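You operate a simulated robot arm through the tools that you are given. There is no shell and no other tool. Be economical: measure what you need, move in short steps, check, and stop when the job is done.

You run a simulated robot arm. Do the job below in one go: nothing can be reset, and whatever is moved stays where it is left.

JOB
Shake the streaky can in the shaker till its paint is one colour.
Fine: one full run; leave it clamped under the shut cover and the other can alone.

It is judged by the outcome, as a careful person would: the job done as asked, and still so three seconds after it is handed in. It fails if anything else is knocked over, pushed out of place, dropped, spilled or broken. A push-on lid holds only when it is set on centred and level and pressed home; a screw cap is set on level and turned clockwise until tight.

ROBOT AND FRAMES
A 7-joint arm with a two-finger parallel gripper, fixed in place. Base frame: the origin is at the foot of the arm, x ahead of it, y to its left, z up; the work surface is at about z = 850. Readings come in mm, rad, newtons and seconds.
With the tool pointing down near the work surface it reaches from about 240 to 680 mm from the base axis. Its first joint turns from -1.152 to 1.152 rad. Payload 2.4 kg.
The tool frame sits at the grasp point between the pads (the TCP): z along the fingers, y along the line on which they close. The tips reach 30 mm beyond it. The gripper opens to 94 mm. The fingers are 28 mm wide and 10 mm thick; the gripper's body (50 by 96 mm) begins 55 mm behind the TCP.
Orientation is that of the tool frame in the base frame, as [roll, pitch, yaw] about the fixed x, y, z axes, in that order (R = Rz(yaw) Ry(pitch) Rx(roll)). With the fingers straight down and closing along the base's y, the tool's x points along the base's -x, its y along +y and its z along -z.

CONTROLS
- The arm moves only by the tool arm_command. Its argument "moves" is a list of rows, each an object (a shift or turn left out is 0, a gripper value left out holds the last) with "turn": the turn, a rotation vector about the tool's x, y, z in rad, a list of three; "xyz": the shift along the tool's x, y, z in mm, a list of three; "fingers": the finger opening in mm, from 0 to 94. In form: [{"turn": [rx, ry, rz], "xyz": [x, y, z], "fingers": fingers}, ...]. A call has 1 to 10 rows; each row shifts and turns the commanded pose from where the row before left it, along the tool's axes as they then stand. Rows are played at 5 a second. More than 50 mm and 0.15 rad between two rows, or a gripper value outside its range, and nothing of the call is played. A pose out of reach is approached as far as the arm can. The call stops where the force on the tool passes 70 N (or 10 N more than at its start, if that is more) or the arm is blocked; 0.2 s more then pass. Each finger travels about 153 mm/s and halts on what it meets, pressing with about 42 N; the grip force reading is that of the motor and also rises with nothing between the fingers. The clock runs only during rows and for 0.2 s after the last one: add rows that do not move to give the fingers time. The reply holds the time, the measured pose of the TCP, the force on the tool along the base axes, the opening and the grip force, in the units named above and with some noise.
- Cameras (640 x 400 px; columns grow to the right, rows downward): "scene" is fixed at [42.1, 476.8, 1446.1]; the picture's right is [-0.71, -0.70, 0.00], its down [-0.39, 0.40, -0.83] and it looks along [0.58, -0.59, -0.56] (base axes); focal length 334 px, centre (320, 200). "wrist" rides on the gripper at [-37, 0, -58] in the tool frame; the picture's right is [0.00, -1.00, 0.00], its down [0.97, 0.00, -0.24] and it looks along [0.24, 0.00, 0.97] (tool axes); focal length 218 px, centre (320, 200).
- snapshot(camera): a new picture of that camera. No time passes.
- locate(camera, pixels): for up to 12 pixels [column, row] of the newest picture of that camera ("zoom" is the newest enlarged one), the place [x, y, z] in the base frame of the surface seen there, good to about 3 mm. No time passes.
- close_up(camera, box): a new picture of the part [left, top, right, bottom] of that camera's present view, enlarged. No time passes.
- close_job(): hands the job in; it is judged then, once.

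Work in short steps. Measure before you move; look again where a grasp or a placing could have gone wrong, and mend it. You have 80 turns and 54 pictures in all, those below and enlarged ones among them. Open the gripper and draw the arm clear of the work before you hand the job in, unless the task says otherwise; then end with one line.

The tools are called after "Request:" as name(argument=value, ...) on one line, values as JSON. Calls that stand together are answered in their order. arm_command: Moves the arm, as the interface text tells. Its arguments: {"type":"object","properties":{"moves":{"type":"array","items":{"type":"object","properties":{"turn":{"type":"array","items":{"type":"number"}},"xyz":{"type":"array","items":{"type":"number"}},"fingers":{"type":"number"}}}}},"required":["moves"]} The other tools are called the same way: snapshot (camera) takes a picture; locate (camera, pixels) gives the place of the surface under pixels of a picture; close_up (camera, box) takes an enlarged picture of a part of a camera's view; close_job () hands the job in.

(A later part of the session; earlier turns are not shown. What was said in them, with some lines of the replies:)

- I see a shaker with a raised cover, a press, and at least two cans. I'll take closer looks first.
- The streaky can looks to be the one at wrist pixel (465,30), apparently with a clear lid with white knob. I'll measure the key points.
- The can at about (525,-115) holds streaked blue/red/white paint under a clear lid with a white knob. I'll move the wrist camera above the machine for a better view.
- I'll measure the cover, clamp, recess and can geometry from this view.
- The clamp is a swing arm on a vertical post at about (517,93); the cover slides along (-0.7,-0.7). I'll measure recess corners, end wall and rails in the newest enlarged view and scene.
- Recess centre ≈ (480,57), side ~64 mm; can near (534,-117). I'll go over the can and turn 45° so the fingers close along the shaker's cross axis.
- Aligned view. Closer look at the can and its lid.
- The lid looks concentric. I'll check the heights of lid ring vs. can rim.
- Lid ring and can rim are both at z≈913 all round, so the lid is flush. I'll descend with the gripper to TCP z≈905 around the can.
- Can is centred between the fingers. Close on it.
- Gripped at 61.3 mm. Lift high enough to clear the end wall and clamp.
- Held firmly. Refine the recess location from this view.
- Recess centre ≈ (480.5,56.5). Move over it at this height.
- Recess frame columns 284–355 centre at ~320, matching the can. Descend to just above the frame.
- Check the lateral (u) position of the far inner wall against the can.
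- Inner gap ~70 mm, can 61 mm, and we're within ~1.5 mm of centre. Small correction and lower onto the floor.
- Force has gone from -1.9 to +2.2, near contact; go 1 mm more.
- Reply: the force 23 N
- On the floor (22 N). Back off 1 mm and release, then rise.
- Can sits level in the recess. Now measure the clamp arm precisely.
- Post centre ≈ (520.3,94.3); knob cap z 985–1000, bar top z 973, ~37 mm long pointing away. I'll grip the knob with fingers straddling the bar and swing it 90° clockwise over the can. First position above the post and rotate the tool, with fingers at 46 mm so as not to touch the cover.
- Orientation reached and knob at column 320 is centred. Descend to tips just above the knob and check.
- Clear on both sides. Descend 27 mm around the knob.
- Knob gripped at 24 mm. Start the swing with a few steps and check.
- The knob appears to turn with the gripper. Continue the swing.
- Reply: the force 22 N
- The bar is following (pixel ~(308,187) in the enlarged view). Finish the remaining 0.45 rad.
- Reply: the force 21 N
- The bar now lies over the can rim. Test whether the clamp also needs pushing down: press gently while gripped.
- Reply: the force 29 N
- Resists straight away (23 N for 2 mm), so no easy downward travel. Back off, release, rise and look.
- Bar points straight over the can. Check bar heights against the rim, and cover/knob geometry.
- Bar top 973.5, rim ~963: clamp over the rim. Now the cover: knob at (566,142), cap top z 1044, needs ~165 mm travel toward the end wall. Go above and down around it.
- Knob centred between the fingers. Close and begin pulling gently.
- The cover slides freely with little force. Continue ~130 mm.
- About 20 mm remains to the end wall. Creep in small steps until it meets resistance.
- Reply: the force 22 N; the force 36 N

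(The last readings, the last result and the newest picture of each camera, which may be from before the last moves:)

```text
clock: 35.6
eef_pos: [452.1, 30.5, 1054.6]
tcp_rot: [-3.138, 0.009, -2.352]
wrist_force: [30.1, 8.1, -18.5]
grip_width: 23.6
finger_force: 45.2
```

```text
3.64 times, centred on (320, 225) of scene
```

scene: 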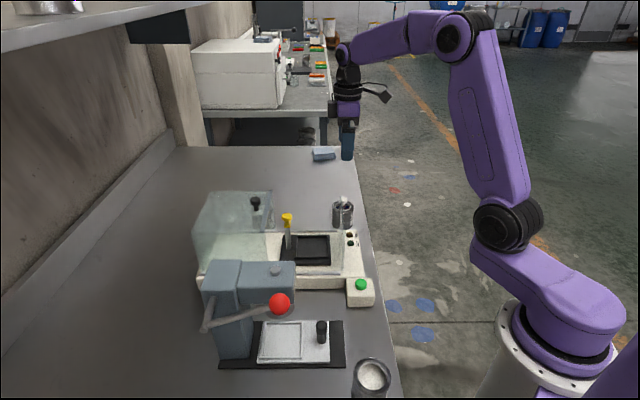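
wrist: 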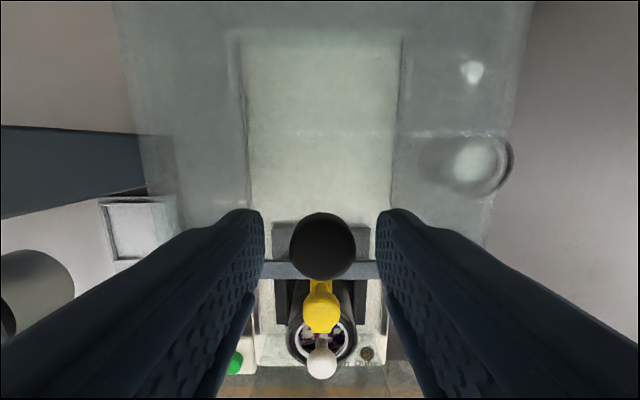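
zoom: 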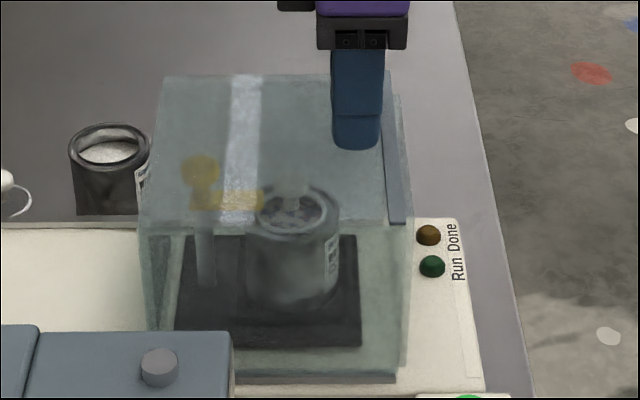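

Resistance of ~27 N along the slide direction with the cover's edge at the end wall: it is shut. Release without pulling back and rise.

Request:
arm_command(moves=[{"fingers": 36}, {"fingers": 50}, {}, {"xyz": [0, 0, -20]}, {"xyz": [0, 0, -45]}, {"xyz": [0, 0, -30]}, {}])

Request:
snapshot(camera="wrist")

Request:
close_up(camera="scene", box=[260, 170, 380, 280])

```text
clock: 37.2
eef_pos: [449.6, 26.3, 1149.7]
tcp_rot: [-3.141, 0.0, -2.355]
wrist_force: [0.1, -0.8, -1.2]
grip_width: 50.2
finger_force: 0.2
```

```text
14 pictures are left
```

wrist: 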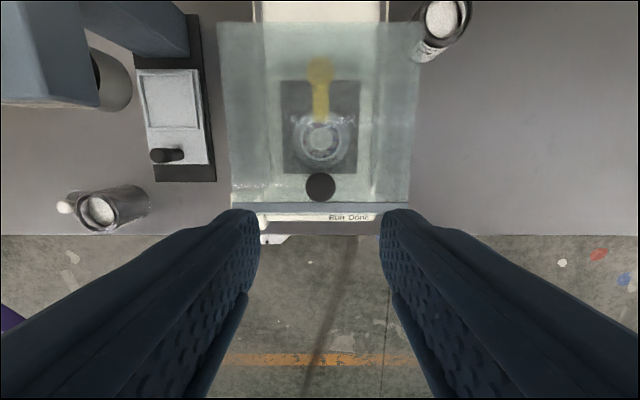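

```text
3.64 times, centred on (320, 225) of scene
```

zoom: 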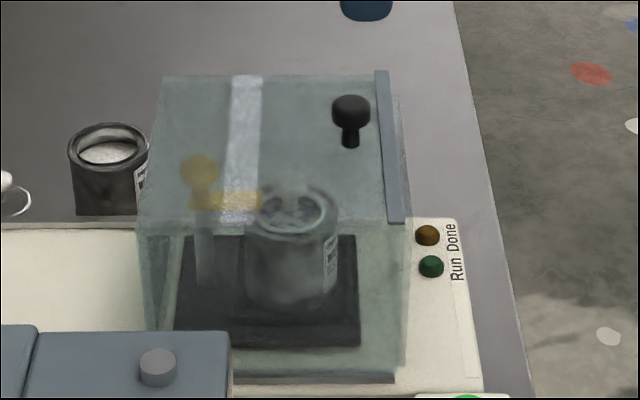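

Cover is shut over the clamped can. Move with closed fingers above the green button at about (328,60,903).

Request:
arm_command(moves=[{"xyz": [22, 37.1, 0], "fingers": 0}, {"xyz": [22, 37.1, 0]}, {"xyz": [22, 37.1, 0]}, {}, {"xyz": [0, 0, 40]}, {"xyz": [0, 0, 40]}, {}])

Request:
snapshot(camera="scene")

Request:
snapshot(camera="wrist")

```text
clock: 38.8
eef_pos: [322.7, 57.3, 1068.4]
tcp_rot: [-3.141, 0.001, -2.355]
wrist_force: [-0.8, 0.4, -0.2]
grip_width: 0.1
finger_force: 32.9
```

```text
12 pictures are left
```

scene: 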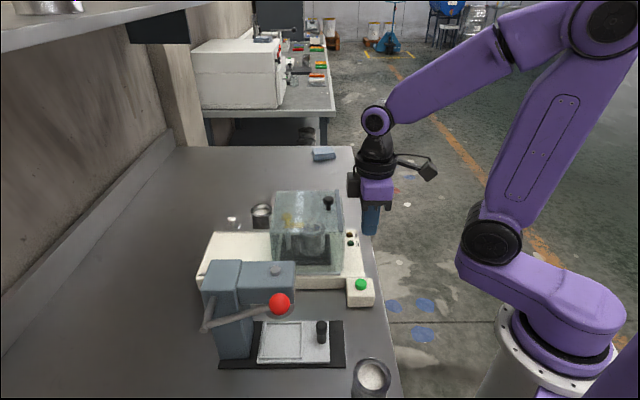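

```text
11 pictures are left
```

wrist: 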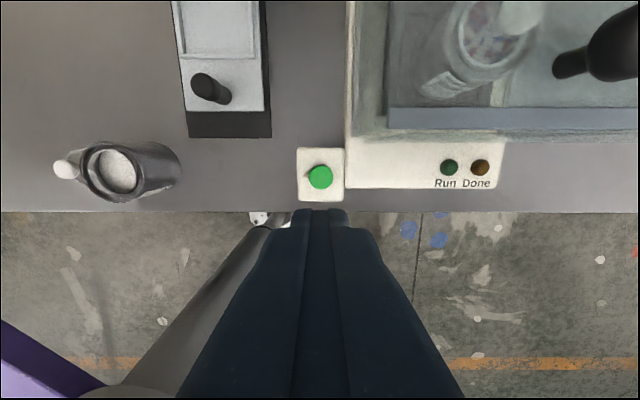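

Verify the button's location from here.

Request:
locate(camera="wrist", pixels=[[320, 176], [320, 166], [320, 187], [309, 177], [331, 177], [440, 125], [390, 122]])

Request:
arm_command(moves=[{"xyz": [0, 0, 40]}, {"xyz": [0, 0, 40]}, {"xyz": [0, 0, 35]}, {}])

```text
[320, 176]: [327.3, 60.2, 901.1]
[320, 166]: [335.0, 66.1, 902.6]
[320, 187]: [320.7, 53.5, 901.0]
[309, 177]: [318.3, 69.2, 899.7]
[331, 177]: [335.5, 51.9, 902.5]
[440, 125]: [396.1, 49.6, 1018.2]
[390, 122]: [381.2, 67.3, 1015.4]
```

```text
clock: 39.8
eef_pos: [323.2, 57.2, 953.3]
tcp_rot: [-3.141, 0.001, -2.355]
wrist_force: [-0.4, -0.3, -0.7]
grip_width: 0.0
finger_force: 33.6
```

Tip is ~5 mm off the button's centre, well within it. Shift 2 mm and press down in small steps.

Request:
arm_command(moves=[{"xyz": [-2, 0, 12]}, {"xyz": [0, 0, 5]}, {"xyz": [0, 0, 3]}, {"xyz": [0, 0, 2]}, {}])

Request:
close_up(camera="scene", box=[270, 190, 390, 310])

```text
clock: 41.0
eef_pos: [326.0, 59.0, 931.7]
tcp_rot: [3.141, -0.001, -2.353]
wrist_force: [0.1, 0.1, -0.5]
grip_width: 0.2
finger_force: 32.9
```

```text
3.33 times, centred on (330, 250) of scene
```

zoom: 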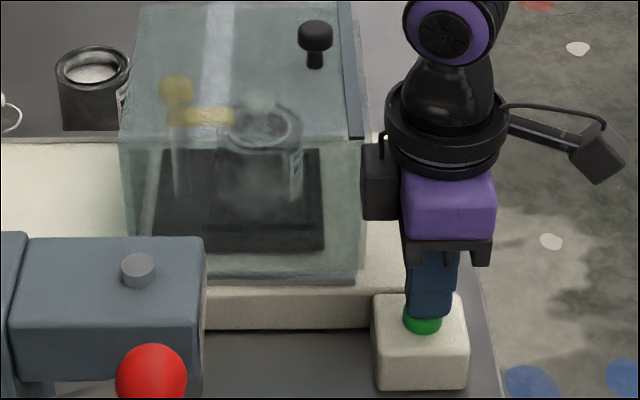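

Tip is just at the button with no force yet. Press on a few more mm, one row at a time.

Request:
arm_command(moves=[{"xyz": [0, 0, 2]}, {"xyz": [0, 0, 1]}, {}])

```text
clock: 41.8
eef_pos: [326.6, 59.0, 929.1]
tcp_rot: [3.141, 0.0, -2.355]
wrist_force: [0.5, -0.2, 1.6]
grip_width: 0.3
finger_force: 32.8
```

Request:
arm_command(moves=[{"xyz": [0, 0, 1]}, {"xyz": [0, 0, 1]}, {}])

Request:
close_up(camera="wrist", box=[240, 0, 640, 250])

```text
clock: 42.6
eef_pos: [325.3, 59.3, 927.5]
tcp_rot: [-3.141, -0.001, -2.353]
wrist_force: [0.3, 0.6, 2.0]
grip_width: 0.0
finger_force: 33.2
```

```text
1.60 times, centred on (440, 125) of wrist
```

zoom: 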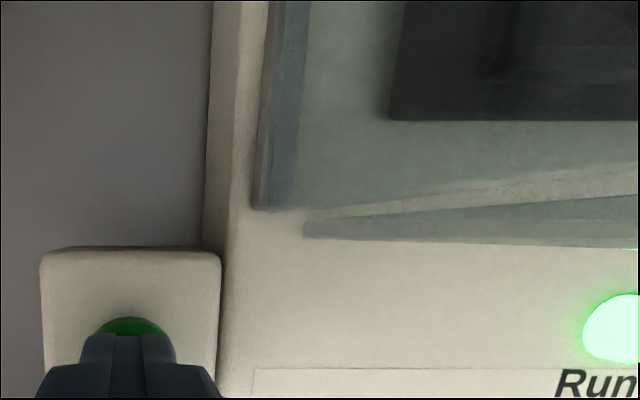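

The Run lamp is lit brightly. Release the button and rise clear, then wait.

Request:
arm_command(moves=[{"xyz": [0, 0, -10]}, {"xyz": [0, 0, -40]}, {"xyz": [0, 0, -45]}, {"xyz": [0, 0, -45]}, {"xyz": [0, 0, -45]}, {}, {}, {}, {}, {}])

Request:
arm_command(moves=[{}, {}, {}, {}, {}, {}, {}, {}, {}, {}])

Request:
close_up(camera="scene", box=[260, 180, 380, 300])

```text
clock: 44.8
eef_pos: [325.2, 59.4, 1112.3]
tcp_rot: [3.14, -0.001, -2.354]
wrist_force: [0.4, 0.0, -0.1]
grip_width: 0.0
finger_force: 32.9
```

```text
clock: 47.0
eef_pos: [325.6, 58.3, 1112.6]
tcp_rot: [3.141, 0.0, -2.353]
wrist_force: [0.7, -0.3, -0.3]
grip_width: 0.1
finger_force: 32.9
```

```text
3.33 times, centred on (320, 240) of scene
```

zoom: 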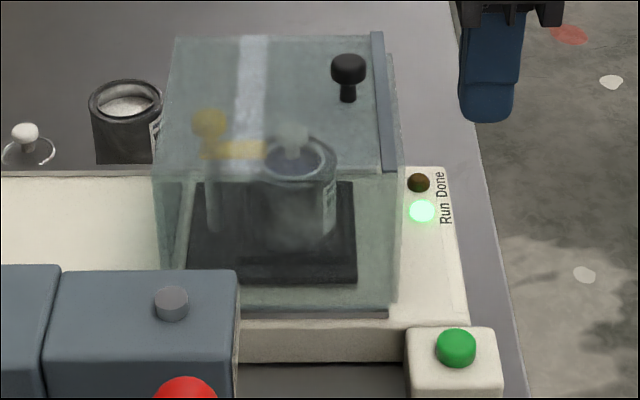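

Run lamp is on and the can is shaking. Open the gripper and wait on for the Done lamp.

Request:
arm_command(moves=[{"fingers": 94}, {}, {}, {}, {}, {}, {}, {}, {}, {}])

Request:
arm_command(moves=[{}, {}, {}, {}, {}, {}, {}, {}, {}, {}])

Request:
arm_command(moves=[{}, {}, {}, {}, {}, {}, {}, {}, {}, {}])

Request:
arm_command(moves=[{}, {}, {}, {}, {}, {}, {}, {}, {}, {}])

Request:
close_up(camera="scene", box=[260, 180, 380, 300])

```text
clock: 49.2
eef_pos: [326.2, 58.5, 1112.8]
tcp_rot: [3.141, -0.001, -2.354]
wrist_force: [-0.4, -0.3, 0.4]
grip_width: 94.1
finger_force: 0.0
```

```text
clock: 51.4
eef_pos: [324.4, 58.2, 1112.7]
tcp_rot: [-3.141, -0.001, -2.355]
wrist_force: [-0.1, -0.9, 0.4]
grip_width: 93.9
finger_force: 0.0
```

```text
clock: 53.6
eef_pos: [325.1, 59.0, 1112.8]
tcp_rot: [3.141, -0.001, -2.355]
wrist_force: [-0.3, -0.6, -0.4]
grip_width: 93.7
finger_force: 0.0
```

```text
clock: 55.8
eef_pos: [324.9, 57.9, 1112.4]
tcp_rot: [3.14, -0.001, -2.353]
wrist_force: [-0.1, -0.2, -0.3]
grip_width: 94.3
finger_force: 0.1
```

```text
3.33 times, centred on (320, 240) of scene
```

zoom: 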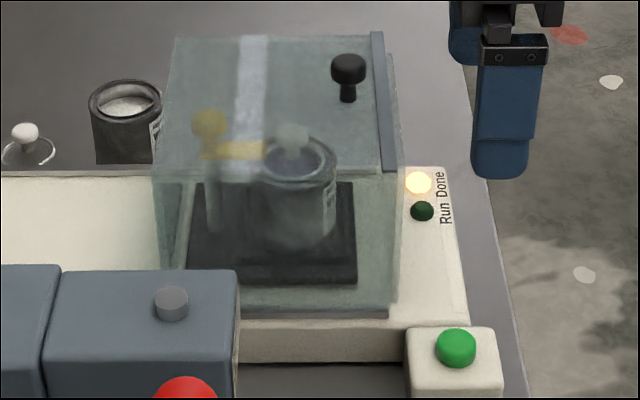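

The Done lamp is lit and Run is off. One close look at the can's paint.

Request:
close_up(camera="scene", box=[295, 210, 335, 250])

Request:
close_up(camera="wrist", box=[380, 0, 640, 160])

```text
10.00 times, centred on (315, 230) of scene
```

zoom: 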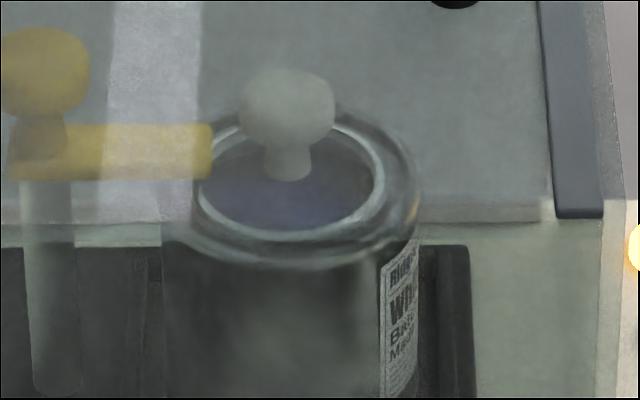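

```text
2.46 times, centred on (510, 80) of wrist
```

zoom: 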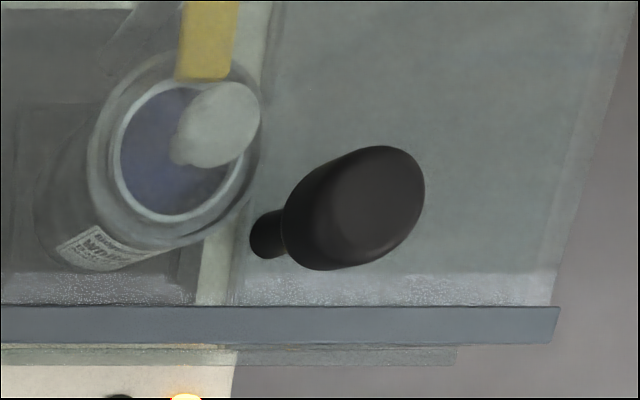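

The paint is now a uniform violet, the can is clamped under the shut cover, the Done lamp is on, and the arm is clear with the gripper open. Hand in.

Request:
close_job()

```text
The job is handed in.
```

The streaky can had one full run and its paint is now one even violet; it is still clamped under the shut cover, and I didn't touch the other cans.
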